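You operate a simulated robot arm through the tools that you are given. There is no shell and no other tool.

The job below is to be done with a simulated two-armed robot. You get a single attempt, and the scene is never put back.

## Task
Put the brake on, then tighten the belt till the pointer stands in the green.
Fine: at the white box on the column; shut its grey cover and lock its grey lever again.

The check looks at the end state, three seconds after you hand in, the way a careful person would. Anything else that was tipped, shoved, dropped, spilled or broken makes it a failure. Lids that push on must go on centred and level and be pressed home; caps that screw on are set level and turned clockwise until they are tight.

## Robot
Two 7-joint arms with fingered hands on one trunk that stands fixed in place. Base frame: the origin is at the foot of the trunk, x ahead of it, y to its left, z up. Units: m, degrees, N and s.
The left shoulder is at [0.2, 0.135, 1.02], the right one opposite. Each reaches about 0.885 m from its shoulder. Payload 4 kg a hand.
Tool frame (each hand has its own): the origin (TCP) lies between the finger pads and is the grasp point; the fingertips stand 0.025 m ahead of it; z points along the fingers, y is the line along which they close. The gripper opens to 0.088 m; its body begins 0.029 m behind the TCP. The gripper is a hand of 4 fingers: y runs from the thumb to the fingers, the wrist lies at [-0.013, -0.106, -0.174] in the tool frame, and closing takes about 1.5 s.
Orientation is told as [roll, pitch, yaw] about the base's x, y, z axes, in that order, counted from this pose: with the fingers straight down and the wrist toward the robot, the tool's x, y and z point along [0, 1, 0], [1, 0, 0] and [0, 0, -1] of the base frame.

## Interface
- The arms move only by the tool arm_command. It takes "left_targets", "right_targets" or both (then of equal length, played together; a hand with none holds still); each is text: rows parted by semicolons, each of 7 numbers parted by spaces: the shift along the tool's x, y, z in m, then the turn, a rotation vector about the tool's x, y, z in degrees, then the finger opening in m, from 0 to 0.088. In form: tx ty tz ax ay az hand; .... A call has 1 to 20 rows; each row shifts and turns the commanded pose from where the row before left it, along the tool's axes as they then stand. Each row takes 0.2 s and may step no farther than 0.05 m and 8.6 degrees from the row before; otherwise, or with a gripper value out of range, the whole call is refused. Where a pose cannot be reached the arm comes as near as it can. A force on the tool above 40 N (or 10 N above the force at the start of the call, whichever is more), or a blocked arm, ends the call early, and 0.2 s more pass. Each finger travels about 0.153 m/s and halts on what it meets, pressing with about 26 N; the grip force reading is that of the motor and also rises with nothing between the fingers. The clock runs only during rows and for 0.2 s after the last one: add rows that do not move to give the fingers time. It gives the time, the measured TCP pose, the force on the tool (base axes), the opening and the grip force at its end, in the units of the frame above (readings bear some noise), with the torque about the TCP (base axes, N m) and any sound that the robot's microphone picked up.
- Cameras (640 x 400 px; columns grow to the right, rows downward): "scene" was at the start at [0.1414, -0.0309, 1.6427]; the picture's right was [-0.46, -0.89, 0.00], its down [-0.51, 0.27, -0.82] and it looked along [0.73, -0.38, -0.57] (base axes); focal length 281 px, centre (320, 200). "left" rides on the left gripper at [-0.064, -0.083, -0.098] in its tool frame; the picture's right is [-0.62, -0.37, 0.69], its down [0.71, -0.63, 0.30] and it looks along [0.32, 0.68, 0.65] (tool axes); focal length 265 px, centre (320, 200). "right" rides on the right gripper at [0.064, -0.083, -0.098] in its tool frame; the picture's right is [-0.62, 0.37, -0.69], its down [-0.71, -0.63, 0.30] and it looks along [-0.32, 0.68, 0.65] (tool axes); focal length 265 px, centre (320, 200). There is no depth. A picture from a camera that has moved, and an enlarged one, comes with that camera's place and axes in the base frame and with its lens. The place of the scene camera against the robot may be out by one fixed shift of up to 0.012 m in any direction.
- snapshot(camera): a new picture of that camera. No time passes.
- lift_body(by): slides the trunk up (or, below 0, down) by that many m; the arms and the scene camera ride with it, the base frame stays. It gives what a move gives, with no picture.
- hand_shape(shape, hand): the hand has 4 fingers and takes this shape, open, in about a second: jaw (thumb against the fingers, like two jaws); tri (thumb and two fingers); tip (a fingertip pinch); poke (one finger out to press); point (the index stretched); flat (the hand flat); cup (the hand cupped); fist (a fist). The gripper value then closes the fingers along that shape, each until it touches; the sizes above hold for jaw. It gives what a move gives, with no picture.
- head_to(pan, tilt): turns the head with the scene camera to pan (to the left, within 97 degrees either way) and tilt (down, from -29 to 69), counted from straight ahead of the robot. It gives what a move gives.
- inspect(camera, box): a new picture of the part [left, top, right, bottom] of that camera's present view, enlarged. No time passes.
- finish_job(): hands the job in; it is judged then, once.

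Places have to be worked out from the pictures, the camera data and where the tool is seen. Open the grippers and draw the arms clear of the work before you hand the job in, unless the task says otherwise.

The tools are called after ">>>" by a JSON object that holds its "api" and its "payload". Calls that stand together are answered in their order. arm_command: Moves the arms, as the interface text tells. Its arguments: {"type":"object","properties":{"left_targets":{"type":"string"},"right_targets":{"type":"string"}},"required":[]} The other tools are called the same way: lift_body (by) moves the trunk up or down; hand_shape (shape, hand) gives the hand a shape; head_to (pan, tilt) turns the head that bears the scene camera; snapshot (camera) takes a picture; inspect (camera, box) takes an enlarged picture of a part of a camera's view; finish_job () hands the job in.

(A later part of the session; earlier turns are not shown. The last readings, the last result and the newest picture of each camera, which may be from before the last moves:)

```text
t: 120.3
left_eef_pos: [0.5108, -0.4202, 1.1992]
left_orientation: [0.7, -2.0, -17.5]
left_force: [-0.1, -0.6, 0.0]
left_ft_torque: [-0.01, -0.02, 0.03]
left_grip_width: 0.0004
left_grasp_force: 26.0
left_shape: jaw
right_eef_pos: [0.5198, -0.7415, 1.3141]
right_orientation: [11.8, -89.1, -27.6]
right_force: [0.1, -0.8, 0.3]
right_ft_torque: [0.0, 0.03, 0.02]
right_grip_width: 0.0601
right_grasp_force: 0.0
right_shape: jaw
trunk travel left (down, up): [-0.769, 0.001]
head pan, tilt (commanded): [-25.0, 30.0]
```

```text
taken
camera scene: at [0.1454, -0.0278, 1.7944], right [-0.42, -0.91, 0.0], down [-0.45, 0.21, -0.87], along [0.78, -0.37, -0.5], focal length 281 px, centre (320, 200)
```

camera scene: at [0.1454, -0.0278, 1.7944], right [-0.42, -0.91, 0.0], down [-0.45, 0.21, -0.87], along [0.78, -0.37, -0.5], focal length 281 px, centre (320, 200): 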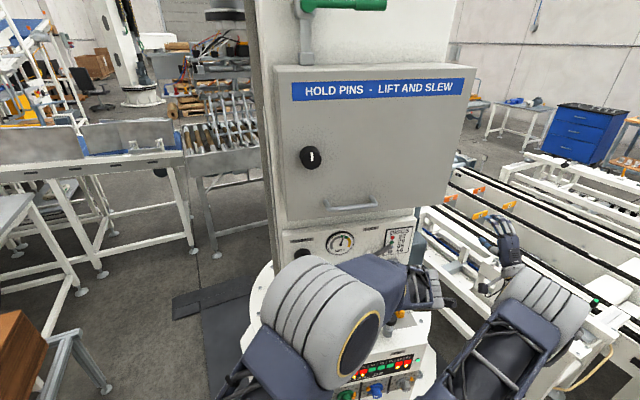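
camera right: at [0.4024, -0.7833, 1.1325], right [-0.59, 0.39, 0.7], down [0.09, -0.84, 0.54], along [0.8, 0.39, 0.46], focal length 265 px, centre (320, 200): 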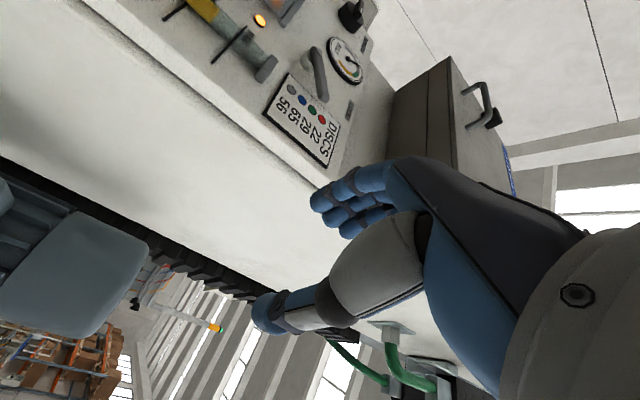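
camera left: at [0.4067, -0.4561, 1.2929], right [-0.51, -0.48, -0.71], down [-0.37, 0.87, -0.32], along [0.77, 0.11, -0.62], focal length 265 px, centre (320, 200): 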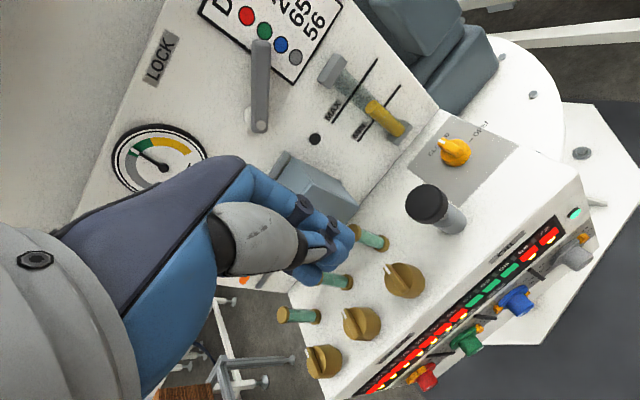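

The hand is right of the cover's knob; the OIL plunger's top stands at about z 1.07 close by on the right, so I shift 1.4 cm left, go forward above it, and then straight down beside the knob.

>>> {"api": "arm_command", "payload": {"left_targets": "0.014 0.02 0 0 0 0 0.0; 0 0.034 0 0 0 0 0.0; 0 0.034 0 0 0 0 0.0; 0 0 0.03 0 0 0 0.0; 0 0 0.03 0 0 0 0.0; 0 0 0.03 0 0 0 0.0"}}

>>> {"api": "snapshot", "payload": {"camera": "left"}}

>>> {"api": "snapshot", "payload": {"camera": "scene"}}

```text
t: 121.7
left_eef_pos: [0.6039, -0.4317, 1.1134]
left_orientation: [0.8, -2.1, -17.6]
left_force: [-0.4, 0.3, -0.6]
left_ft_torque: [0.0, 0.02, 0.04]
left_grip_width: 0.0001
left_grasp_force: 26.3
left_shape: jaw
right_eef_pos: [0.5209, -0.7424, 1.3136]
right_orientation: [12.3, -89.3, -28.3]
right_force: [0.1, 1.1, -0.2]
right_ft_torque: [-0.02, 0.01, 0.0]
right_grip_width: 0.0602
right_grasp_force: 0.1
right_shape: jaw
trunk travel left (down, up): [-0.769, 0.001]
head pan, tilt (commanded): [-25.0, 30.0]
```

```text
taken
camera left: at [0.5018, -0.4675, 1.2072], right [-0.51, -0.48, -0.71], down [-0.37, 0.87, -0.32], along [0.77, 0.1, -0.62], focal length 265 px, centre (320, 200)
```

left: 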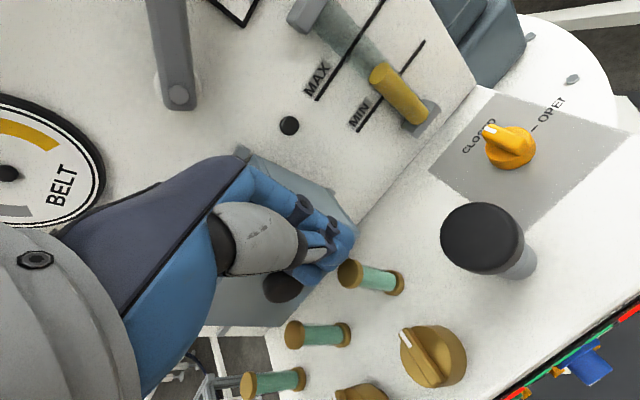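

```text
taken
camera scene: at [0.1453, -0.0282, 1.7944], right [-0.42, -0.91, 0.0], down [-0.45, 0.21, -0.87], along [0.78, -0.37, -0.5], focal length 281 px, centre (320, 200)
```

scene: 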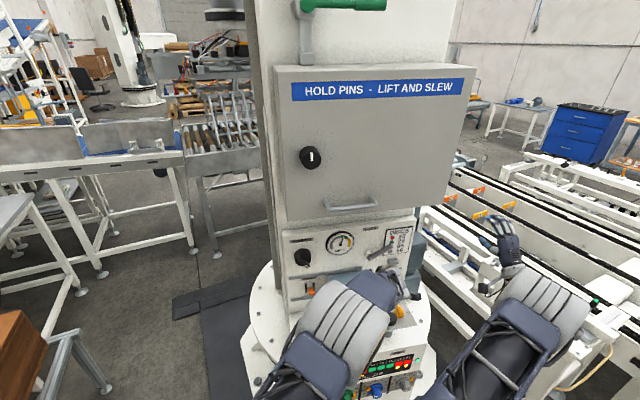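

Fingers stand right of the knob at its height. I push left to slide the cover shut, in small steps.

>>> {"api": "arm_command", "payload": {"left_targets": "0.012 0 0 0 0 0 0.0; 0.012 0 0 0 0 0 0.0; 0.012 0 0 0 0 0 0.0; 0.012 0 0 0 0 0 0.0"}}

>>> {"api": "snapshot", "payload": {"camera": "left"}}

>>> {"api": "inspect", "payload": {"camera": "scene", "box": [270, 220, 430, 320]}}

```text
t: 122.7
left_eef_pos: [0.6186, -0.3878, 1.1142]
left_orientation: [0.9, -2.1, -17.6]
left_force: [-4.8, 1.1, 4.2]
left_ft_torque: [0.1, -0.01, 0.06]
left_grip_width: 0.0
left_grasp_force: 25.8
left_shape: jaw
right_eef_pos: [0.5203, -0.7425, 1.3144]
right_orientation: [12.9, -89.2, -28.8]
right_force: [0.1, -1.1, -0.2]
right_ft_torque: [0.01, -0.02, 0.0]
right_grip_width: 0.0602
right_grasp_force: 0.0
right_shape: jaw
trunk travel left (down, up): [-0.769, 0.001]
head pan, tilt (commanded): [-25.0, 30.0]
```

```text
taken
camera left: at [0.5155, -0.4225, 1.2086], right [-0.51, -0.48, -0.71], down [-0.37, 0.87, -0.32], along [0.77, 0.1, -0.62], focal length 265 px, centre (320, 200)
```

left: 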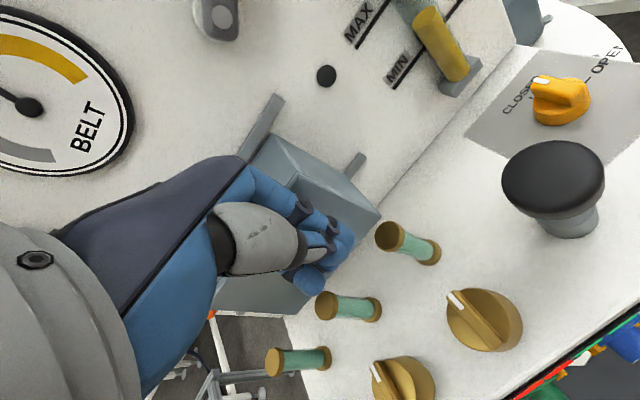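

```text
4.00 times, centred on (350, 270) of scene
camera zoom: at [0.1449, -0.0283, 1.7945], right [-0.42, -0.91, 0.0], down [-0.45, 0.21, -0.87], along [0.78, -0.37, -0.5], focal length 1123 px, centre (200, -80)
```

zoom: 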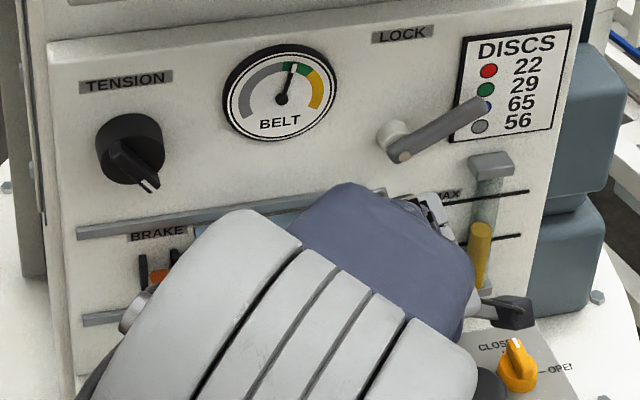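

The cover is following (rail ends reappear on its right). I keep pushing left.

>>> {"api": "arm_command", "payload": {"left_targets": "0.012 0 0 0 0 0 0.0; 0.012 0 0 0 0 0 0.0; 0.012 0 0 0 0 0 0.0; 0.012 0 0 0 0 0 0.0"}}

>>> {"api": "snapshot", "payload": {"camera": "left"}}

>>> {"api": "inspect", "payload": {"camera": "scene", "box": [270, 220, 430, 320]}}

```text
t: 123.7
left_eef_pos: [0.6331, -0.342, 1.1139]
left_orientation: [0.8, -2.0, -17.6]
left_force: [-12.0, 2.6, 7.1]
left_ft_torque: [0.06, -0.07, 0.18]
left_grip_width: 0.0
left_grasp_force: 25.9
left_shape: jaw
right_eef_pos: [0.5197, -0.7442, 1.3145]
right_orientation: [13.4, -89.2, -29.1]
right_force: [-0.3, -0.8, 0.0]
right_ft_torque: [0.0, -0.03, 0.04]
right_grip_width: 0.0604
right_grasp_force: 0.0
right_shape: jaw
trunk travel left (down, up): [-0.769, 0.001]
head pan, tilt (commanded): [-25.0, 30.0]
```

```text
taken
camera left: at [0.5294, -0.3774, 1.2082], right [-0.51, -0.48, -0.71], down [-0.37, 0.87, -0.32], along [0.77, 0.1, -0.62], focal length 265 px, centre (320, 200)
```

left: 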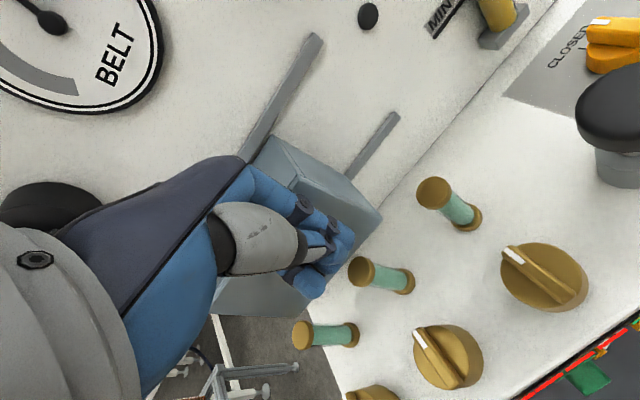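

```text
4.00 times, centred on (350, 270) of scene
camera zoom: at [0.1445, -0.0282, 1.7945], right [-0.42, -0.91, 0.0], down [-0.45, 0.21, -0.87], along [0.79, -0.37, -0.5], focal length 1123 px, centre (200, -80)
```

zoom: 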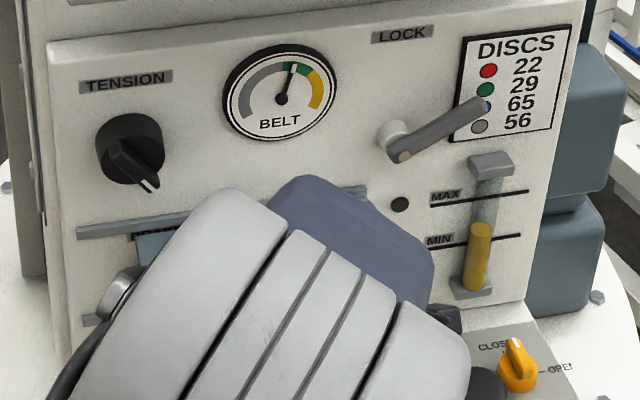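

Cover nearly there; I back off 6 mm in depth (pressing on its front, and to stay clear of the TENSION knob) and push the rest.

>>> {"api": "arm_command", "payload": {"left_targets": "0 -0.005 0 0 0 0 0.0; 0.012 0 0 0 0 0 0.0; 0.012 0 0 0 0 0 0.0; 0.01 0 0 0 0 0 0.0"}}

>>> {"api": "snapshot", "payload": {"camera": "left"}}

>>> {"api": "inspect", "payload": {"camera": "scene", "box": [270, 220, 430, 320]}}

```text
t: 124.7
left_eef_pos: [0.6371, -0.3078, 1.1147]
left_orientation: [0.9, -2.0, -17.4]
left_force: [-3.8, 2.0, 2.7]
left_ft_torque: [0.1, 0.01, 0.1]
left_grip_width: 0.0
left_grasp_force: 26.1
left_shape: jaw
right_eef_pos: [0.5212, -0.7416, 1.3141]
right_orientation: [12.9, -89.2, -28.7]
right_force: [-0.8, 0.7, 0.0]
right_ft_torque: [-0.03, -0.02, -0.01]
right_grip_width: 0.0602
right_grasp_force: 0.1
right_shape: jaw
trunk travel left (down, up): [-0.769, 0.001]
head pan, tilt (commanded): [-25.0, 30.0]
```

```text
taken
camera left: at [0.5351, -0.3429, 1.2079], right [-0.51, -0.48, -0.71], down [-0.37, 0.87, -0.32], along [0.77, 0.11, -0.62], focal length 265 px, centre (320, 200)
```

left: 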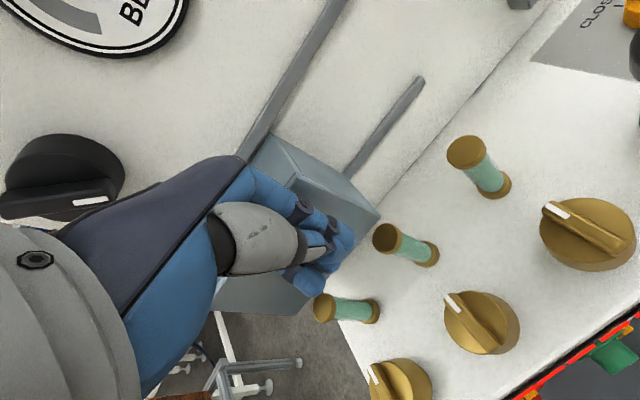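

```text
4.00 times, centred on (350, 270) of scene
camera zoom: at [0.145, -0.0283, 1.7944], right [-0.42, -0.91, 0.0], down [-0.45, 0.21, -0.87], along [0.78, -0.37, -0.5], focal length 1123 px, centre (200, -80)
```

zoom: 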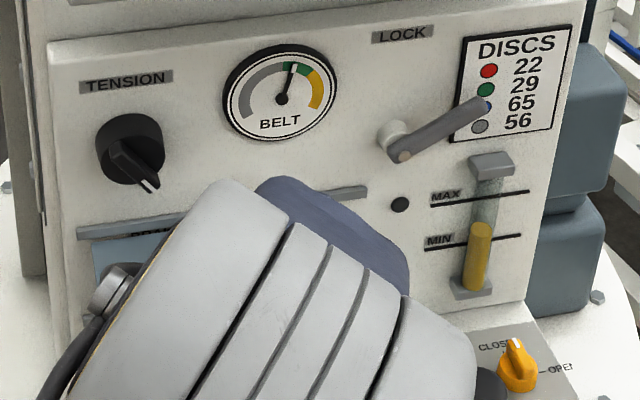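

Almost closed. I push another 1.6 cm gently until it meets its stop.

>>> {"api": "arm_command", "payload": {"left_targets": "0.008 0 0 0 0 0 0.0; 0.008 0 0 0 0 0 0.0"}}

>>> {"api": "inspect", "payload": {"camera": "scene", "box": [270, 220, 430, 320]}}

```text
t: 125.3
left_eef_pos: [0.6418, -0.2978, 1.1159]
left_orientation: [0.4, -2.3, -17.9]
left_force: [-7.3, -17.3, 9.9]
left_ft_torque: [-0.11, -0.01, -0.09]
left_grip_width: 0.0
left_grasp_force: 26.3
left_shape: jaw
right_eef_pos: [0.5191, -0.7437, 1.3141]
right_orientation: [14.5, -89.3, -30.3]
right_force: [0.0, -0.4, -0.3]
right_ft_torque: [0.02, 0.0, -0.04]
right_grip_width: 0.0601
right_grasp_force: 0.0
right_shape: jaw
trunk travel left (down, up): [-0.769, 0.001]
head pan, tilt (commanded): [-25.0, 30.0]
```

```text
4.00 times, centred on (350, 270) of scene
camera zoom: at [0.1447, -0.0292, 1.7945], right [-0.42, -0.91, 0.0], down [-0.45, 0.21, -0.87], along [0.78, -0.37, -0.5], focal length 1123 px, centre (200, -80)
```

zoom: 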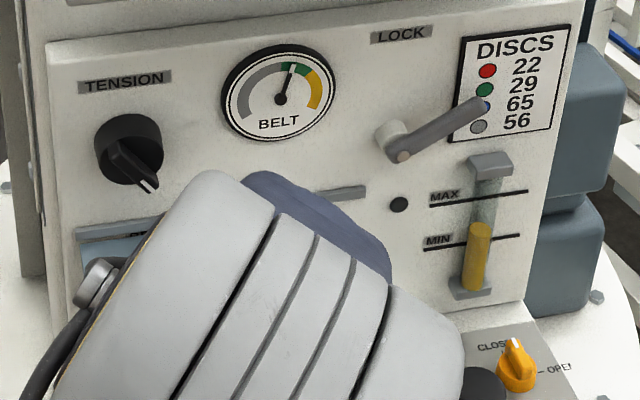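

Reaction of 17 N against the sliding direction: the cover is at its closed stop. I release, and withdraw the left hand back, up and off to the left.

>>> {"api": "arm_command", "payload": {"left_targets": "-0.006 -0.008 0 0 0 0 0.0; 0 -0.04 0 0 0 0 0.0; 0 -0.04 -0.02 0 0 0 0.0; 0.03 -0.01 -0.035 0 0 0 0.0; 0.03 0 -0.035 0 0 0 0.0; 0.03 0 -0.035 0 0 0 0.0; 0.03 0 -0.035 0 0 0 0.0; 0.03 0 -0.035 0 0 0 0.0; 0.03 0 -0.035 0 0 0 0.0"}}

>>> {"api": "snapshot", "payload": {"camera": "scene"}}

>>> {"api": "inspect", "payload": {"camera": "scene", "box": [270, 220, 430, 320]}}

```text
t: 127.3
left_eef_pos: [0.5938, -0.0977, 1.3443]
left_orientation: [0.8, -2.1, -17.5]
left_force: [-0.3, -1.0, 0.9]
left_ft_torque: [0.05, -0.01, -0.01]
left_grip_width: 0.0
left_grasp_force: 25.7
left_shape: jaw
right_eef_pos: [0.52, -0.7431, 1.3141]
right_orientation: [13.6, -89.3, -29.4]
right_force: [-0.3, 0.1, 0.1]
right_ft_torque: [-0.01, 0.0, 0.0]
right_grip_width: 0.0602
right_grasp_force: 0.0
right_shape: jaw
trunk travel left (down, up): [-0.769, 0.001]
head pan, tilt (commanded): [-25.0, 30.0]
```

```text
taken
camera scene: at [0.1453, -0.0289, 1.7943], right [-0.42, -0.91, 0.0], down [-0.45, 0.21, -0.87], along [0.78, -0.37, -0.5], focal length 281 px, centre (320, 200)
```

scene: 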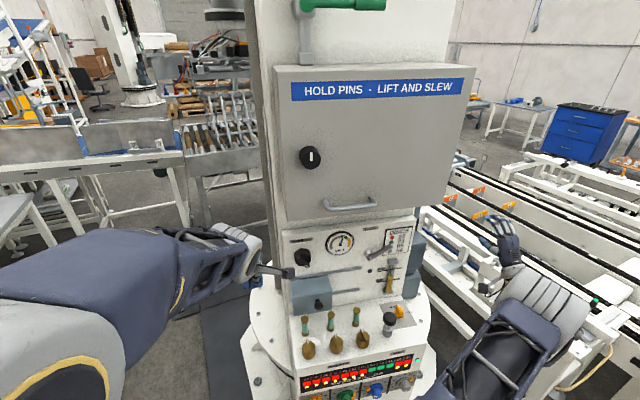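

```text
4.00 times, centred on (350, 270) of scene
camera zoom: at [0.1453, -0.0289, 1.7943], right [-0.42, -0.91, 0.0], down [-0.45, 0.21, -0.87], along [0.78, -0.37, -0.5], focal length 1123 px, centre (200, -80)
```

zoom: 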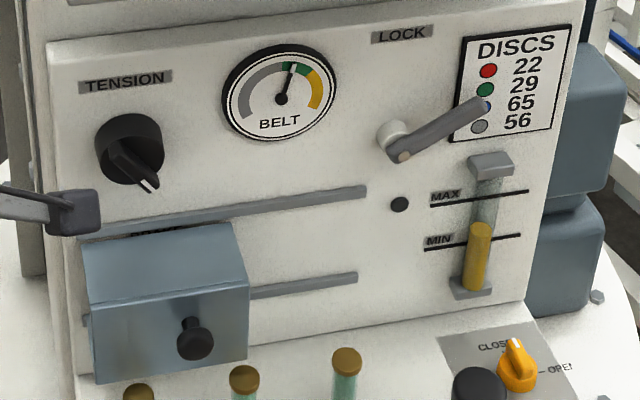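

The cover is shut exactly as at the start and the pointer is still in the green. Now the LOCK lever must go back upright: I back the right hand (palm-down) off and bring it in front of the lever, to lift it from below with the thumb.

>>> {"api": "arm_command", "payload": {"right_targets": "0 0 -0.033 0 0 0 0.08; 0 0 -0.033 0 0 0 0.08; 0.01 -0.01 -0.03 0 0 0 0.08; 0.04 -0.015 0 0 0 0 0.08; 0.04 -0.015 0 0 0 0 0.08; 0.04 -0.015 0 0 0 0 0.08; 0.04 -0.015 0 0 0 0 0.08; 0.04 -0.015 0 0 0 0 0.08"}}

>>> {"api": "snapshot", "payload": {"camera": "scene"}}

>>> {"api": "snapshot", "payload": {"camera": "right"}}

```text
t: 129.1
left_eef_pos: [0.5942, -0.0976, 1.3444]
left_orientation: [0.8, -2.0, -17.6]
left_force: [0.3, 0.4, -0.2]
left_ft_torque: [0.02, 0.0, 0.01]
left_grip_width: 0.0
left_grasp_force: 26.3
left_shape: jaw
right_eef_pos: [0.4856, -0.5831, 1.2594]
right_orientation: [19.0, -89.0, -34.9]
right_force: [-0.4, 0.0, 0.1]
right_ft_torque: [0.02, 0.0, -0.01]
right_grip_width: 0.0798
right_grasp_force: 0.1
right_shape: jaw
right hand out of reach, approached as far as the arm can: row 7, 8
trunk travel left (down, up): [-0.769, 0.001]
head pan, tilt (commanded): [-25.0, 30.0]
```

```text
taken
camera scene: at [0.145, -0.0284, 1.7944], right [-0.42, -0.91, 0.0], down [-0.45, 0.21, -0.87], along [0.78, -0.37, -0.5], focal length 281 px, centre (320, 200)
```

scene: 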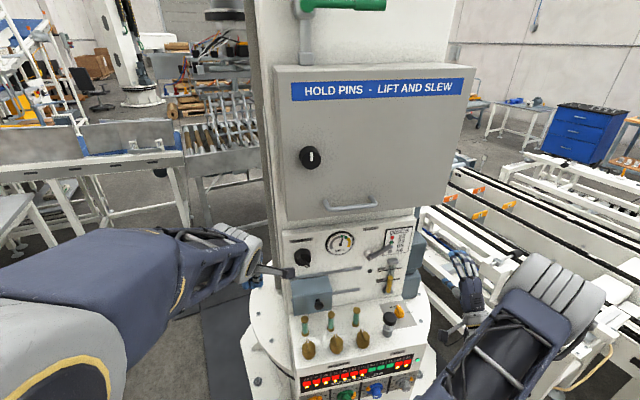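

```text
taken
camera right: at [0.4077, -0.4936, 1.1783], right [-0.83, -0.41, 0.38], down [0.09, -0.76, -0.64], along [0.55, -0.5, 0.67], focal length 265 px, centre (320, 200)
```

right: 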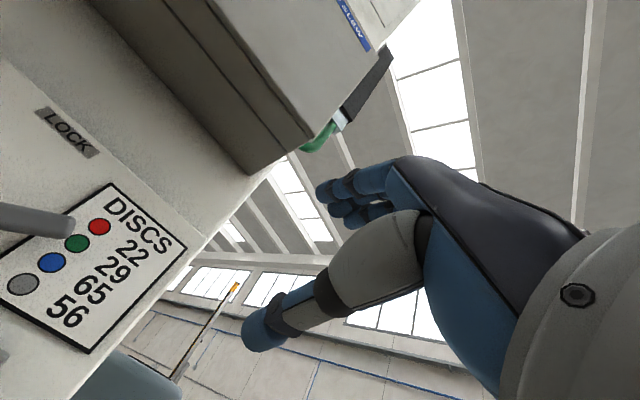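

The right hand is at the panel's right edge; it needs to be further forward to reach left. I advance 6 cm (still 9 cm off the panel) and then shift left toward the lever.

>>> {"api": "arm_command", "payload": {"right_targets": "0.005 -0.01 0.03 0 0 0 0.08; 0.01 -0.01 0.03 0 0 0 0.08; 0.03 -0.01 0.005 0 0 0 0.08; 0.03 -0.01 0.005 0 0 0 0.08"}}

>>> {"api": "snapshot", "payload": {"camera": "right"}}

>>> {"api": "inspect", "payload": {"camera": "scene", "box": [340, 210, 500, 330]}}

```text
t: 130.1
left_eef_pos: [0.5943, -0.1, 1.343]
left_orientation: [0.8, -2.1, -17.6]
left_force: [-0.1, 0.4, 0.5]
left_ft_torque: [-0.02, -0.01, -0.01]
left_grip_width: 0.0
left_grasp_force: 25.9
left_shape: jaw
right_eef_pos: [0.5892, -0.559, 1.2327]
right_orientation: [18.4, -88.9, -34.2]
right_force: [-0.7, -0.3, 0.3]
right_ft_torque: [0.04, -0.02, -0.02]
right_grip_width: 0.0797
right_grasp_force: 0.0
right_shape: jaw
right hand out of reach, approached as far as the arm can: row 3, 4
trunk travel left (down, up): [-0.769, 0.001]
head pan, tilt (commanded): [-25.0, 30.0]
```

```text
taken
camera right: at [0.5098, -0.4705, 1.1517], right [-0.83, -0.41, 0.38], down [0.09, -0.76, -0.64], along [0.55, -0.5, 0.67], focal length 265 px, centre (320, 200)
```

right: 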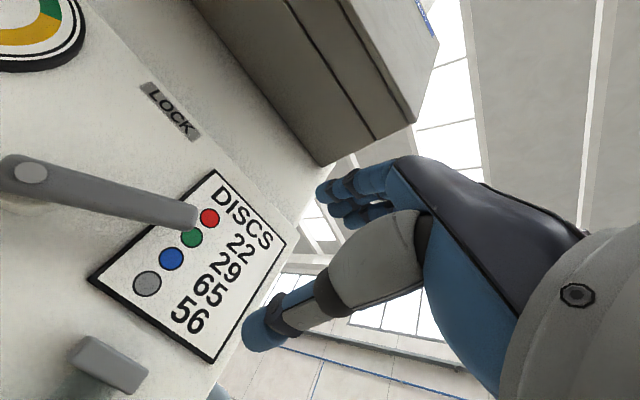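

```text
3.33 times, centred on (420, 270) of scene
camera zoom: at [0.145, -0.0285, 1.7944], right [-0.42, -0.91, 0.0], down [-0.45, 0.21, -0.87], along [0.78, -0.37, -0.5], focal length 936 px, centre (-13, -33)
```

zoom: 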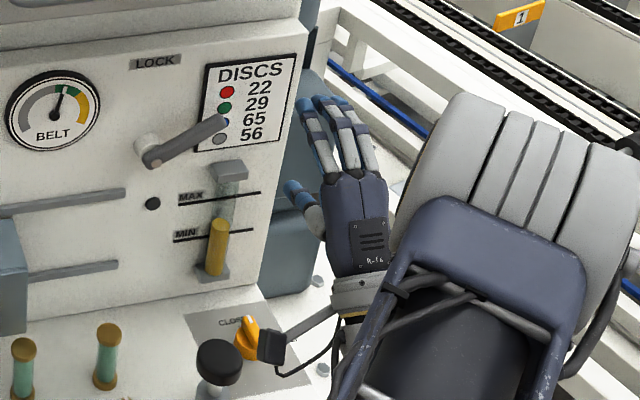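

Lever now measured: pivot at (0.243, z 1.187), tip at (0.299, z 1.222), i.e. leaning right with 31° above horizontal. I shift the hand left so the thumb comes in front of and below the lever's outer half.

>>> {"api": "arm_command", "payload": {"right_targets": "0.02 0 0 0 0 0 0.08; 0.02 0 0 0 0 0 0.08; 0.01 0 0 0 0 0 0.08"}}

>>> {"api": "snapshot", "payload": {"camera": "right"}}

>>> {"api": "inspect", "payload": {"camera": "scene", "box": [340, 210, 460, 300]}}

```text
t: 130.9
left_eef_pos: [0.5937, -0.0984, 1.3417]
left_orientation: [0.9, -1.9, -17.5]
left_force: [-0.4, 1.1, -0.1]
left_ft_torque: [0.0, 0.02, 0.02]
left_grip_width: 0.0
left_grasp_force: 25.9
left_shape: jaw
right_eef_pos: [0.6159, -0.5377, 1.2452]
right_orientation: [15.1, -89.0, -30.9]
right_force: [0.1, 0.9, 0.2]
right_ft_torque: [0.06, -0.01, -0.01]
right_grip_width: 0.08
right_grasp_force: 0.1
right_shape: jaw
right hand out of reach, approached as far as the arm can: row 1, 2, 3
trunk travel left (down, up): [-0.769, 0.001]
head pan, tilt (commanded): [-25.0, 30.0]
```

```text
taken
camera right: at [0.5386, -0.4497, 1.164], right [-0.83, -0.41, 0.38], down [0.09, -0.76, -0.64], along [0.55, -0.5, 0.67], focal length 265 px, centre (320, 200)
```

right: 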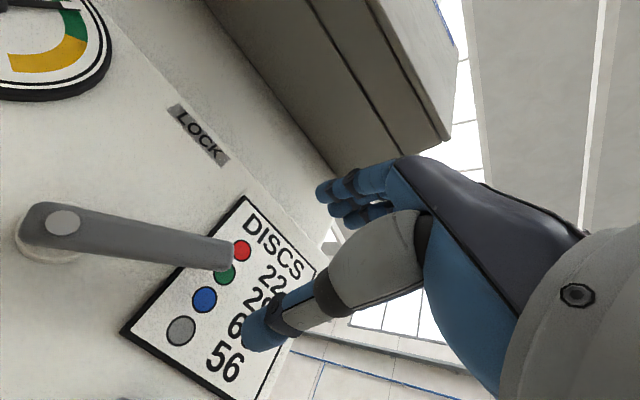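

```text
4.44 times, centred on (400, 255) of scene
camera zoom: at [0.1452, -0.0284, 1.7944], right [-0.42, -0.91, 0.0], down [-0.45, 0.21, -0.87], along [0.78, -0.37, -0.5], focal length 1248 px, centre (-36, -44)
```

zoom: 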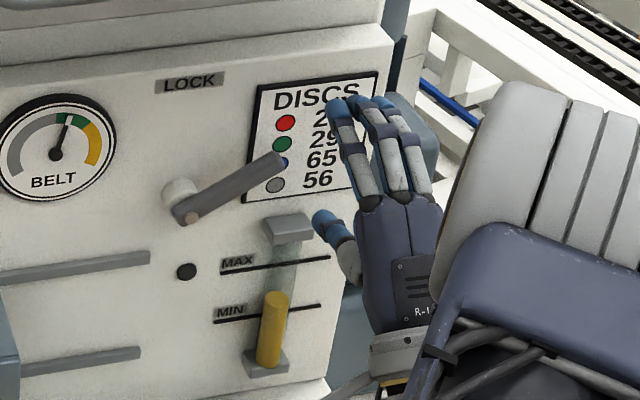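

The palm-down pose is at its limit here, but the earlier rolled pose (thumb left, fingers right) reached this spot well; there the thumb can push the lever up from below. I back off 7 cm and roll the right hand +85°.

>>> {"api": "arm_command", "payload": {"right_targets": "0 0 -0.035 0 0 0 0.08; -0.015 0 -0.035 0 0 0 0.08; -0.01 0 0 0 0 8.5 0.08; 0 0 0 0 0 8.5 0.08; 0 0 0 0 0 8.5 0.08; 0 0 0 0 0 8.5 0.08; 0 0 0 0 0 8.5 0.08; 0 0 0 0 0 8.5 0.08; 0 0 0 0 0 8.5 0.08; 0 0 0 0 0 8.5 0.08; 0 0 0 0 0 8.5 0.08; 0 0 0 0 0 8.5 0.08"}}

>>> {"api": "snapshot", "payload": {"camera": "scene"}}

>>> {"api": "snapshot", "payload": {"camera": "right"}}

```text
t: 133.5
left_eef_pos: [0.5963, -0.0981, 1.3427]
left_orientation: [0.8, -2.1, -17.5]
left_force: [-0.3, 0.3, 0.8]
left_ft_torque: [0.03, 0.03, 0.01]
left_grip_width: 0.0
left_grasp_force: 26.1
left_shape: jaw
right_eef_pos: [0.5583, -0.5714, 1.2527]
right_orientation: [89.5, -5.1, -105.5]
right_force: [0.1, -0.3, 0.3]
right_ft_torque: [-0.03, -0.03, 0.0]
right_grip_width: 0.08
right_grasp_force: 0.0
right_shape: jaw
right hand out of reach, approached as far as the arm can: row 1, 2, 12
trunk travel left (down, up): [-0.769, 0.001]
head pan, tilt (commanded): [-25.0, 30.0]
```

```text
taken
camera scene: at [0.1467, -0.0288, 1.794], right [-0.42, -0.91, 0.0], down [-0.45, 0.21, -0.87], along [0.78, -0.37, -0.5], focal length 281 px, centre (320, 200)
```

scene: 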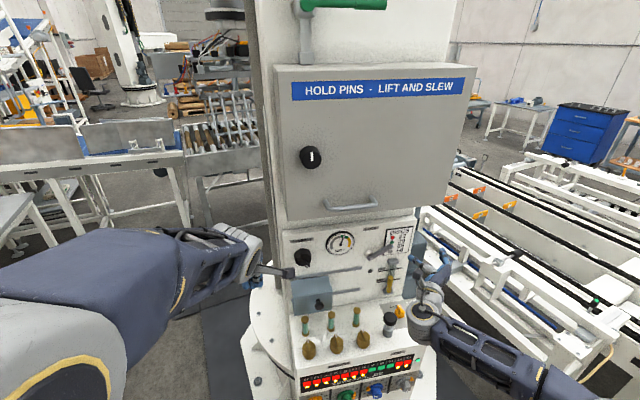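

```text
taken
camera right: at [0.4869, -0.4596, 1.3108], right [-0.79, -0.22, -0.58], down [0.44, 0.46, -0.77], along [0.44, -0.86, -0.27], focal length 265 px, centre (320, 200)
```

right: 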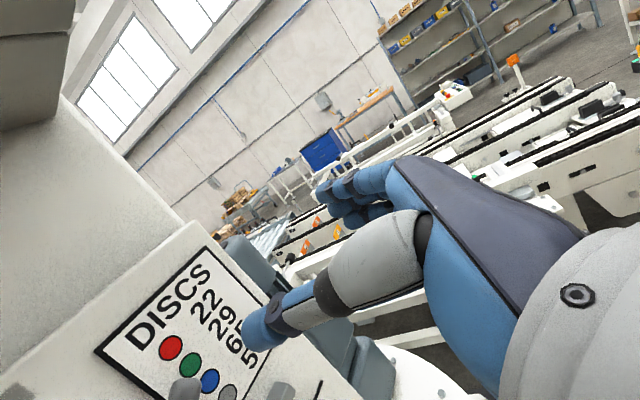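

The right hand is rolled and free, thumb on the left. I lower it so the thumb comes to just below the lever's level, still 5 cm short of the lever in depth.

>>> {"api": "arm_command", "payload": {"right_targets": "-0.026 -0.016 0 0 0 0 0.08; -0.026 -0.016 0 0 0 0 0.08; -0.026 -0.016 0 0 0 0 0.08"}}

>>> {"api": "snapshot", "payload": {"camera": "right"}}

>>> {"api": "inspect", "payload": {"camera": "scene", "box": [340, 210, 460, 300]}}

```text
t: 134.3
left_eef_pos: [0.5944, -0.0995, 1.3446]
left_orientation: [0.7, -2.1, -17.6]
left_force: [-0.7, 0.0, 1.2]
left_ft_torque: [-0.02, -0.01, 0.02]
left_grip_width: 0.0
left_grasp_force: 25.4
left_shape: jaw
right_eef_pos: [0.5644, -0.5322, 1.1699]
right_orientation: [89.3, -4.9, -105.8]
right_force: [0.1, 0.0, -0.3]
right_ft_torque: [-0.04, 0.0, 0.01]
right_grip_width: 0.0801
right_grasp_force: 0.0
right_shape: jaw
trunk travel left (down, up): [-0.769, 0.001]
head pan, tilt (commanded): [-25.0, 30.0]
```

```text
taken
camera right: at [0.4953, -0.4215, 1.229], right [-0.79, -0.21, -0.58], down [0.44, 0.47, -0.77], along [0.43, -0.86, -0.27], focal length 265 px, centre (320, 200)
```

right: 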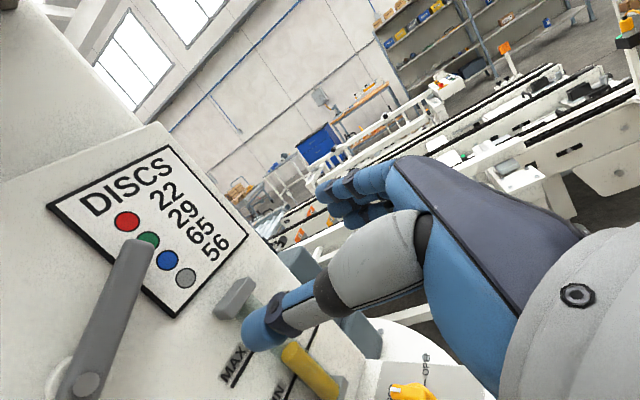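

```text
4.44 times, centred on (400, 255) of scene
camera zoom: at [0.1448, -0.0285, 1.7944], right [-0.42, -0.91, 0.0], down [-0.45, 0.21, -0.87], along [0.78, -0.37, -0.5], focal length 1248 px, centre (-36, -44)
```

zoom: 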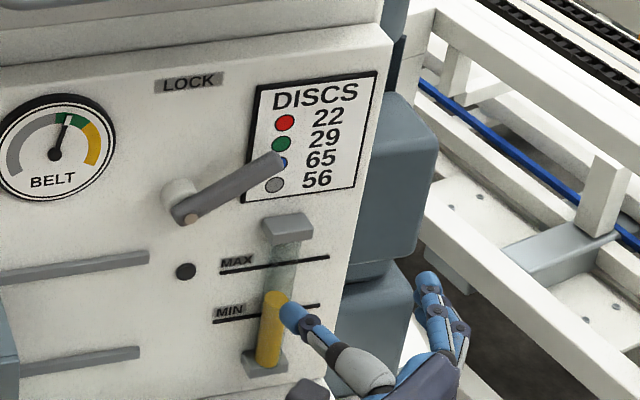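

The thumb is left of the level gauge, but with this roll the fingers would overhang the panel's right edge. I roll back 26° and narrow the opening to 5 cm so the fingers go up-right, above the gauge, with the lever tip between thumb and fingers.

>>> {"api": "arm_command", "payload": {"right_targets": "0 0 0 0 0 -8.6 0.07; 0 0 0 0 0 -8.6 0.06; 0 0 0 0 0 -8.6 0.05; 0.008 -0.004 0.01 0 0 0 0.05"}}

>>> {"api": "snapshot", "payload": {"camera": "right"}}

>>> {"api": "inspect", "payload": {"camera": "scene", "box": [340, 210, 460, 300]}}

```text
t: 135.3
left_eef_pos: [0.5941, -0.0989, 1.3433]
left_orientation: [0.9, -2.0, -17.6]
left_force: [-0.2, -0.4, 0.2]
left_ft_torque: [0.0, 0.0, 0.0]
left_grip_width: 0.0
left_grasp_force: 26.1
left_shape: jaw
right_eef_pos: [0.5788, -0.5278, 1.1777]
right_orientation: [89.2, -30.7, -105.4]
right_force: [-0.7, 0.1, -0.8]
right_ft_torque: [0.03, -0.01, 0.02]
right_grip_width: 0.0506
right_grasp_force: 0.1
right_shape: jaw
trunk travel left (down, up): [-0.769, 0.001]
head pan, tilt (commanded): [-25.0, 30.0]
```

```text
taken
camera right: at [0.5118, -0.4001, 1.1911], right [-0.84, -0.42, -0.34], down [0.33, 0.09, -0.94], along [0.42, -0.9, 0.06], focal length 265 px, centre (320, 200)
```

right: 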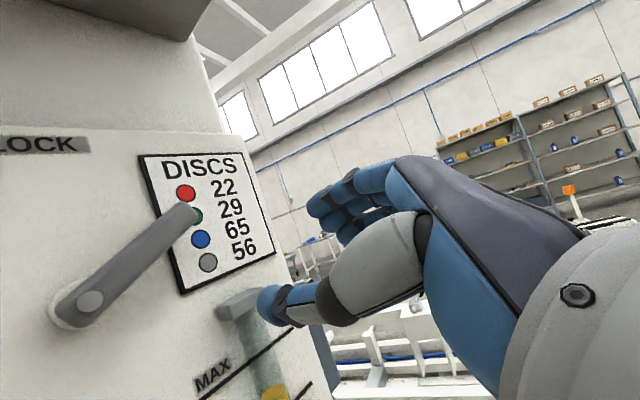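

```text
4.44 times, centred on (400, 255) of scene
camera zoom: at [0.1452, -0.0284, 1.7944], right [-0.42, -0.91, 0.0], down [-0.45, 0.21, -0.87], along [0.78, -0.37, -0.5], focal length 1248 px, centre (-36, -44)
```

zoom: 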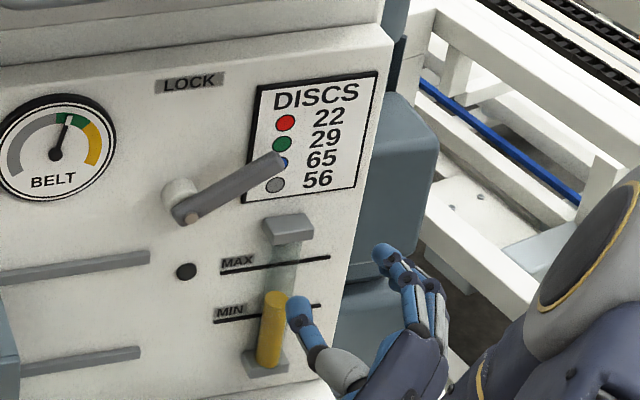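

The thumb tip is at about (0.295, z 1.162), a bit low—level with the gauge block. I raise it 2.5 cm and 8 mm left so it will enter just between lever and block, then check before going in.

>>> {"api": "arm_command", "payload": {"right_targets": "0.0128 0.003 0.01 0 0 0 0.05; 0.0127 0.003 0.01 0 0 0 0.05"}}

>>> {"api": "snapshot", "payload": {"camera": "right"}}

>>> {"api": "inspect", "payload": {"camera": "scene", "box": [340, 210, 460, 300]}}

```text
t: 135.9
left_eef_pos: [0.5938, -0.0985, 1.3435]
left_orientation: [0.8, -2.0, -17.6]
left_force: [0.1, 0.1, 0.3]
left_ft_torque: [0.0, 0.02, -0.01]
left_grip_width: 0.0
left_grasp_force: 25.5
left_shape: jaw
right_eef_pos: [0.5983, -0.5243, 1.2015]
right_orientation: [89.2, -30.6, -105.4]
right_force: [-0.5, 0.6, 0.1]
right_ft_torque: [0.02, -0.02, -0.03]
right_grip_width: 0.05
right_grasp_force: 0.1
right_shape: jaw
trunk travel left (down, up): [-0.769, 0.001]
head pan, tilt (commanded): [-25.0, 30.0]
```

```text
taken
camera right: at [0.5332, -0.3974, 1.2154], right [-0.84, -0.42, -0.34], down [0.33, 0.09, -0.94], along [0.42, -0.9, 0.06], focal length 265 px, centre (320, 200)
```

right: 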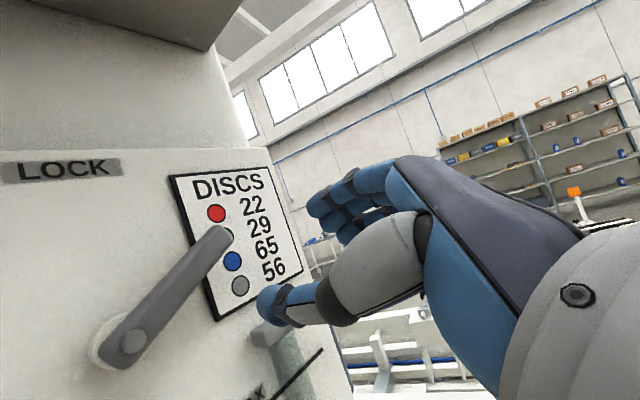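

```text
4.44 times, centred on (400, 255) of scene
camera zoom: at [0.1453, -0.0283, 1.7944], right [-0.42, -0.91, 0.0], down [-0.45, 0.21, -0.87], along [0.78, -0.37, -0.5], focal length 1248 px, centre (-36, -44)
```

zoom: 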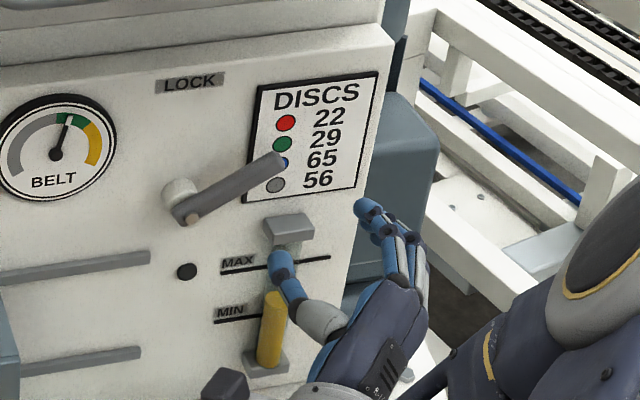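

The thumb is lined up between lever and gauge block. I advance 5 cm in small steps so the thumb goes under the lever.

>>> {"api": "arm_command", "payload": {"right_targets": "0 0 0.0125 0 0 0 0.05; 0 0 0.0125 0 0 0 0.05; 0 0 0.0125 0 0 0 0.05"}}

>>> {"api": "snapshot", "payload": {"camera": "right"}}

>>> {"api": "inspect", "payload": {"camera": "scene", "box": [340, 210, 460, 300]}}

```text
t: 136.7
left_eef_pos: [0.5949, -0.0987, 1.3426]
left_orientation: [0.8, -2.0, -17.6]
left_force: [0.7, 0.1, 0.0]
left_ft_torque: [0.0, 0.03, -0.01]
left_grip_width: 0.0
left_grasp_force: 25.7
left_shape: jaw
right_eef_pos: [0.6363, -0.5343, 1.1998]
right_orientation: [89.1, -30.7, -105.4]
right_force: [-0.2, 0.0, 0.2]
right_ft_torque: [-0.04, 0.02, -0.02]
right_grip_width: 0.0502
right_grasp_force: 0.0
right_shape: jaw
trunk travel left (down, up): [-0.769, 0.001]
head pan, tilt (commanded): [-25.0, 30.0]
```

```text
taken
camera right: at [0.5699, -0.4077, 1.2152], right [-0.84, -0.42, -0.34], down [0.33, 0.09, -0.94], along [0.42, -0.9, 0.06], focal length 265 px, centre (320, 200)
```

right: 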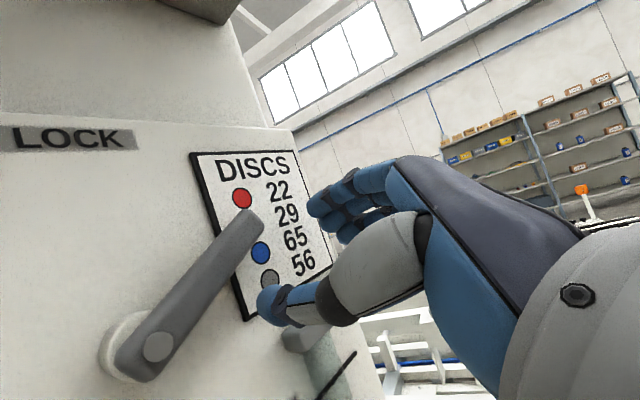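

```text
4.44 times, centred on (400, 255) of scene
camera zoom: at [0.1452, -0.0283, 1.7944], right [-0.42, -0.91, 0.0], down [-0.45, 0.21, -0.87], along [0.78, -0.37, -0.5], focal length 1248 px, centre (-36, -44)
```

zoom: 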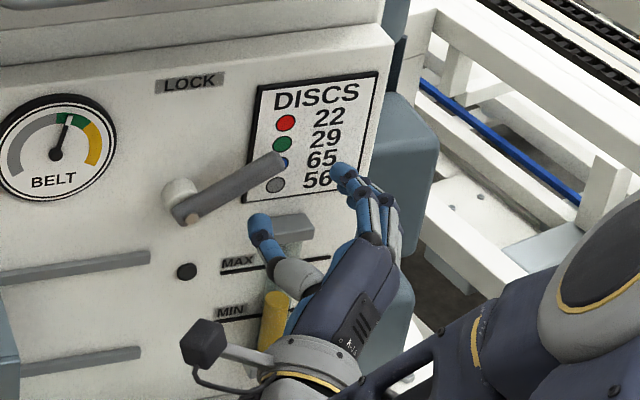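

Thumb tip sits just below the lever. I go 1.2 cm further in and begin pushing the lever up along its arc.

>>> {"api": "arm_command", "payload": {"right_targets": "0 0 0.006 0 0 0 0.05; 0 0 0.006 0 0 0 0.05; 0.005 0.0015 0 0 0 0 0.05; 0.005 0.0015 0 0 0 0 0.05; 0.0067 0.0013 0 0 0 0 0.05; 0.0067 0.0013 0 0 0 0 0.05"}}

>>> {"api": "snapshot", "payload": {"camera": "right"}}

>>> {"api": "inspect", "payload": {"camera": "scene", "box": [340, 210, 460, 300]}}

```text
t: 138.1
left_eef_pos: [0.5954, -0.0983, 1.3448]
left_orientation: [0.9, -2.0, -17.6]
left_force: [0.0, -0.6, 0.1]
left_ft_torque: [-0.05, -0.02, 0.04]
left_grip_width: 0.0001
left_grasp_force: 25.9
left_shape: jaw
right_eef_pos: [0.6494, -0.5316, 1.2235]
right_orientation: [88.8, -30.6, -105.2]
right_force: [-1.2, -1.4, -3.3]
right_ft_torque: [-0.09, 0.09, -0.01]
right_grip_width: 0.0504
right_grasp_force: 0.0
right_shape: jaw
trunk travel left (down, up): [-0.769, 0.001]
head pan, tilt (commanded): [-25.0, 30.0]
```

```text
taken
camera right: at [0.5841, -0.4047, 1.2377], right [-0.84, -0.42, -0.33], down [0.33, 0.09, -0.94], along [0.42, -0.9, 0.06], focal length 265 px, centre (320, 200)
```

right: 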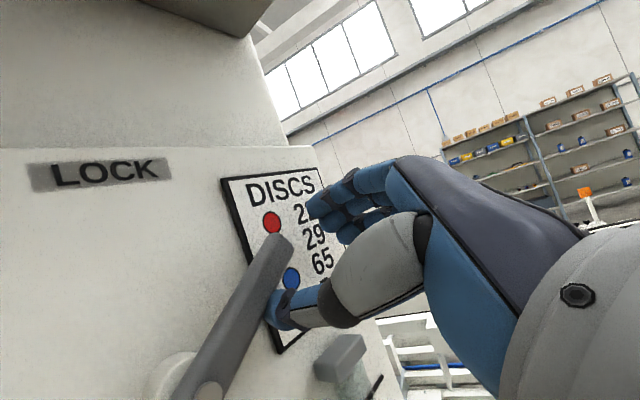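

```text
4.44 times, centred on (400, 255) of scene
camera zoom: at [0.1454, -0.0284, 1.7943], right [-0.42, -0.91, 0.0], down [-0.45, 0.21, -0.87], along [0.78, -0.37, -0.5], focal length 1248 px, centre (-36, -44)
```

zoom: 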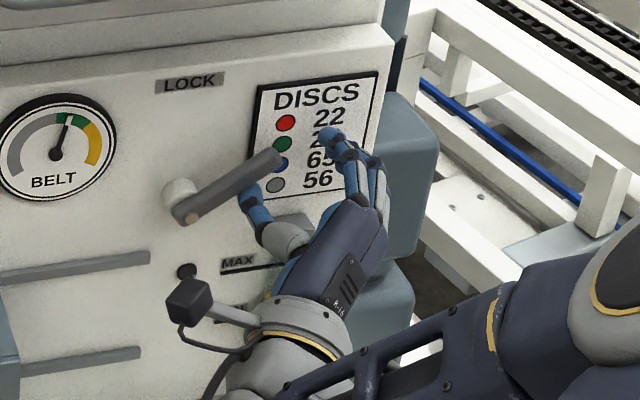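

The thumb is touching the lever's underside (about 3 N). I keep pushing up and slightly left.

>>> {"api": "arm_command", "payload": {"right_targets": "0.0067 0.001 0 0 0 0 0.05; 0.0067 0.001 0 0 0 0 0.05; 0.0067 0 0 0 0 0 0.05"}}

>>> {"api": "snapshot", "payload": {"camera": "right"}}

>>> {"api": "inspect", "payload": {"camera": "scene", "box": [340, 210, 460, 300]}}

```text
t: 138.9
left_eef_pos: [0.5949, -0.0983, 1.3422]
left_orientation: [0.8, -2.1, -17.6]
left_force: [0.4, -1.2, -0.1]
left_ft_torque: [0.02, 0.01, 0.0]
left_grip_width: 0.0
left_grasp_force: 26.1
left_shape: jaw
right_eef_pos: [0.6525, -0.5223, 1.2426]
right_orientation: [89.1, -30.6, -105.3]
right_force: [-0.8, -1.0, -0.5]
right_ft_torque: [-0.06, 0.02, 0.04]
right_grip_width: 0.0502
right_grasp_force: 0.1
right_shape: jaw
trunk travel left (down, up): [-0.769, 0.001]
head pan, tilt (commanded): [-25.0, 30.0]
```

```text
taken
camera right: at [0.5863, -0.396, 1.2564], right [-0.84, -0.42, -0.34], down [0.33, 0.09, -0.94], along [0.42, -0.9, 0.06], focal length 265 px, centre (320, 200)
```

right: 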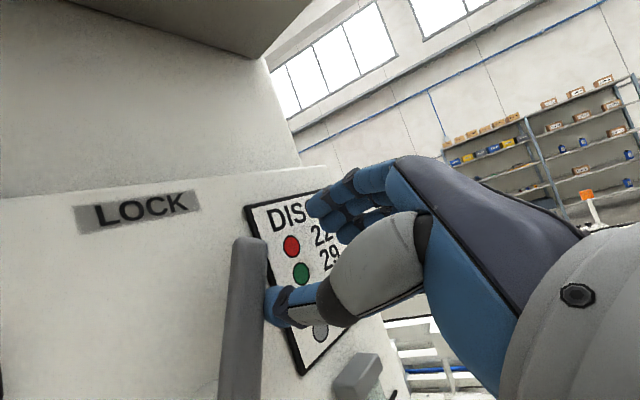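

```text
4.44 times, centred on (400, 255) of scene
camera zoom: at [0.1454, -0.0283, 1.7944], right [-0.42, -0.91, 0.0], down [-0.45, 0.21, -0.87], along [0.78, -0.37, -0.5], focal length 1248 px, centre (-36, -44)
```

zoom: 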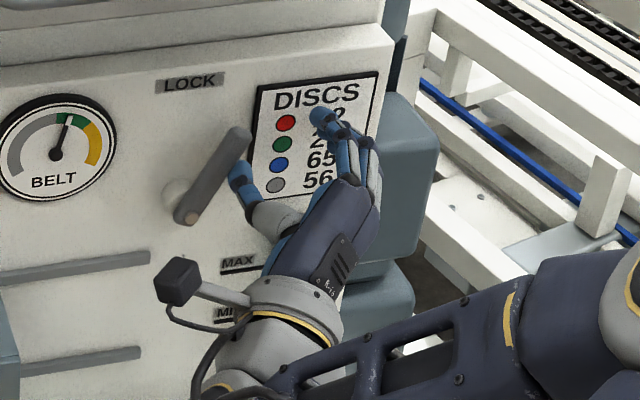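

The lever has risen to about 30° from upright. I push on, now mainly to the left.

>>> {"api": "arm_command", "payload": {"right_targets": "0.006 -0.005 0 0 0 0 0.05; 0.0055 -0.006 0 0 0 0 0.05; 0.0055 -0.006 0 0 0 0 0.05"}}

>>> {"api": "inspect", "payload": {"camera": "scene", "box": [340, 210, 460, 300]}}

>>> {"api": "snapshot", "payload": {"camera": "right"}}

```text
t: 139.7
left_eef_pos: [0.5952, -0.0993, 1.3434]
left_orientation: [0.8, -2.0, -17.6]
left_force: [-0.1, -0.2, 0.5]
left_ft_torque: [0.03, -0.03, 0.01]
left_grip_width: 0.0001
left_grasp_force: 26.2
left_shape: jaw
right_eef_pos: [0.657, -0.5022, 1.2472]
right_orientation: [89.0, -30.7, -105.6]
right_force: [-1.2, -3.1, -0.9]
right_ft_torque: [-0.04, 0.05, -0.03]
right_grip_width: 0.0481
right_grasp_force: 0.1
right_shape: jaw
trunk travel left (down, up): [-0.769, 0.001]
head pan, tilt (commanded): [-25.0, 30.0]
```

```text
4.44 times, centred on (400, 255) of scene
camera zoom: at [0.1453, -0.0285, 1.7944], right [-0.42, -0.91, 0.0], down [-0.45, 0.21, -0.87], along [0.78, -0.37, -0.5], focal length 1248 px, centre (-36, -44)
```

zoom: 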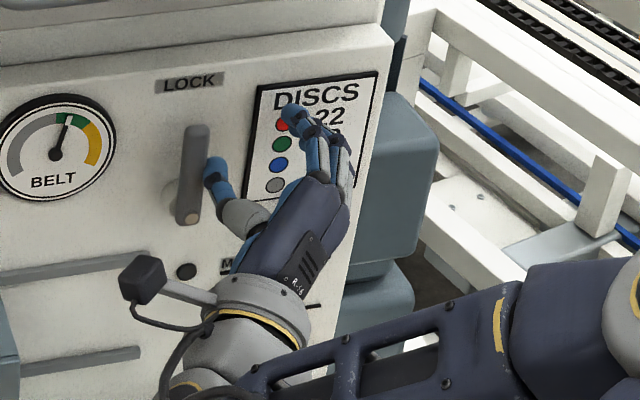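

```text
taken
camera right: at [0.5916, -0.3747, 1.2621], right [-0.84, -0.42, -0.34], down [0.33, 0.09, -0.94], along [0.42, -0.9, 0.06], focal length 265 px, centre (320, 200)
```

right: 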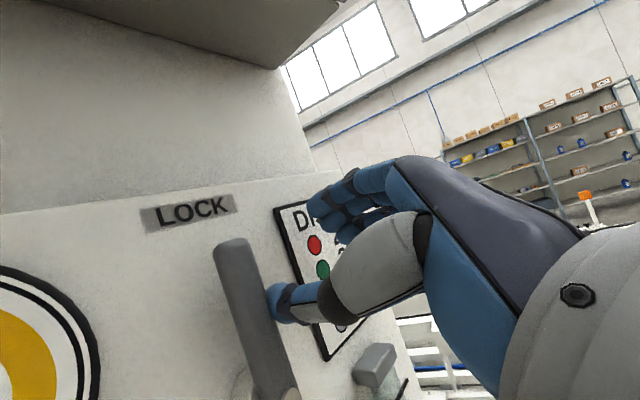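

The lever is upright again, looking just as at the start. I press a little further left to make sure it is home against its stop.

>>> {"api": "arm_command", "payload": {"right_targets": "0.002 -0.004 0 0 0 0 0.05; 0.002 -0.004 0 0 0 0 0.05; 0.002 -0.004 0 0 0 0 0.05"}}

>>> {"api": "inspect", "payload": {"camera": "scene", "box": [340, 210, 460, 300]}}

```text
t: 140.5
left_eef_pos: [0.5947, -0.0997, 1.3431]
left_orientation: [0.8, -2.0, -17.6]
left_force: [-0.6, -0.2, 0.8]
left_ft_torque: [-0.01, 0.03, 0.03]
left_grip_width: 0.0002
left_grasp_force: 26.4
left_shape: jaw
right_eef_pos: [0.6602, -0.4898, 1.2457]
right_orientation: [89.2, -30.5, -105.6]
right_force: [-8.0, -12.7, -2.1]
right_ft_torque: [-0.22, 0.14, -0.09]
right_grip_width: 0.0411
right_grasp_force: 0.1
right_shape: jaw
trunk travel left (down, up): [-0.769, 0.001]
head pan, tilt (commanded): [-25.0, 30.0]
```

```text
4.44 times, centred on (400, 255) of scene
camera zoom: at [0.1449, -0.029, 1.7944], right [-0.42, -0.91, 0.0], down [-0.45, 0.21, -0.87], along [0.78, -0.37, -0.5], focal length 1248 px, centre (-36, -44)
```

zoom: 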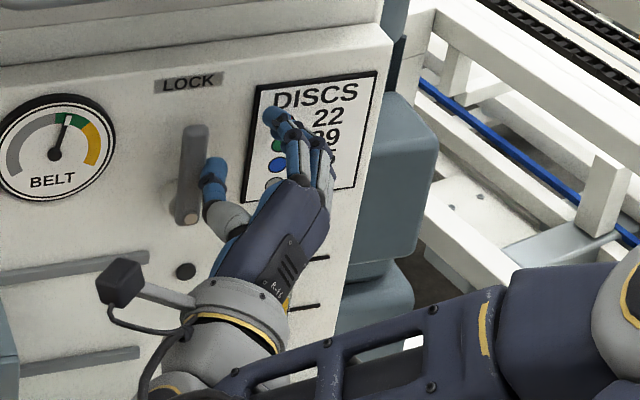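

The lever stands against its stop (13 N, no further motion): locked. I release it and withdraw the right hand straight back.

>>> {"api": "arm_command", "payload": {"right_targets": "-0.004 0.008 0 0 0 0 0.05; -0.003 0.005 -0.006 0 0 0 0.05; 0 0 -0.025 0 0 0 0.05; 0 0 -0.03 0 0 0 0.05; 0 0.02 -0.03 0 0 0 0.06; 0 0.03 -0.01 0 0 0 0.08; 0 0.03 0 0 0 0 0.088"}}

>>> {"api": "snapshot", "payload": {"camera": "scene"}}

>>> {"api": "inspect", "payload": {"camera": "scene", "box": [270, 210, 430, 310]}}

```text
t: 142.1
left_eef_pos: [0.5946, -0.0979, 1.3436]
left_orientation: [0.8, -2.0, -17.6]
left_force: [0.4, -0.3, 0.2]
left_ft_torque: [0.01, -0.01, 0.03]
left_grip_width: 0.0
left_grasp_force: 26.0
left_shape: jaw
right_eef_pos: [0.5424, -0.5399, 1.2886]
right_orientation: [89.1, -30.6, -105.4]
right_force: [0.8, 0.3, -0.1]
right_ft_torque: [0.02, -0.02, 0.03]
right_grip_width: 0.0875
right_grasp_force: 0.2
right_shape: jaw
trunk travel left (down, up): [-0.769, 0.001]
head pan, tilt (commanded): [-25.0, 30.0]
```

```text
taken
camera scene: at [0.1454, -0.0283, 1.7943], right [-0.42, -0.91, 0.0], down [-0.45, 0.21, -0.87], along [0.78, -0.37, -0.5], focal length 281 px, centre (320, 200)
```

scene: 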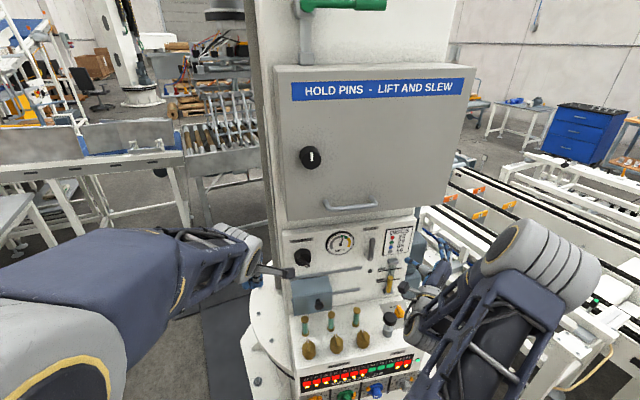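

```text
4.00 times, centred on (350, 260) of scene
camera zoom: at [0.1454, -0.0283, 1.7943], right [-0.42, -0.91, 0.0], down [-0.45, 0.21, -0.87], along [0.78, -0.37, -0.5], focal length 1123 px, centre (200, -40)
```

zoom: 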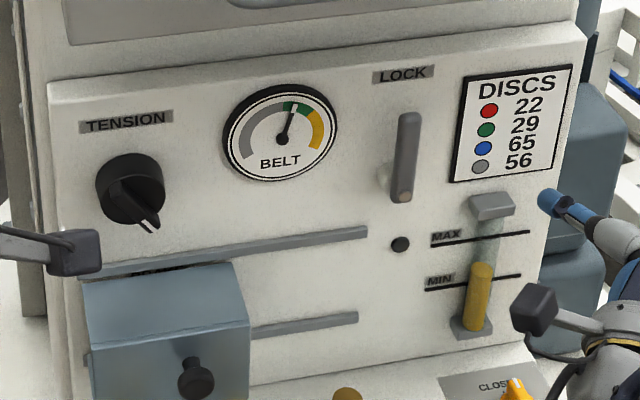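

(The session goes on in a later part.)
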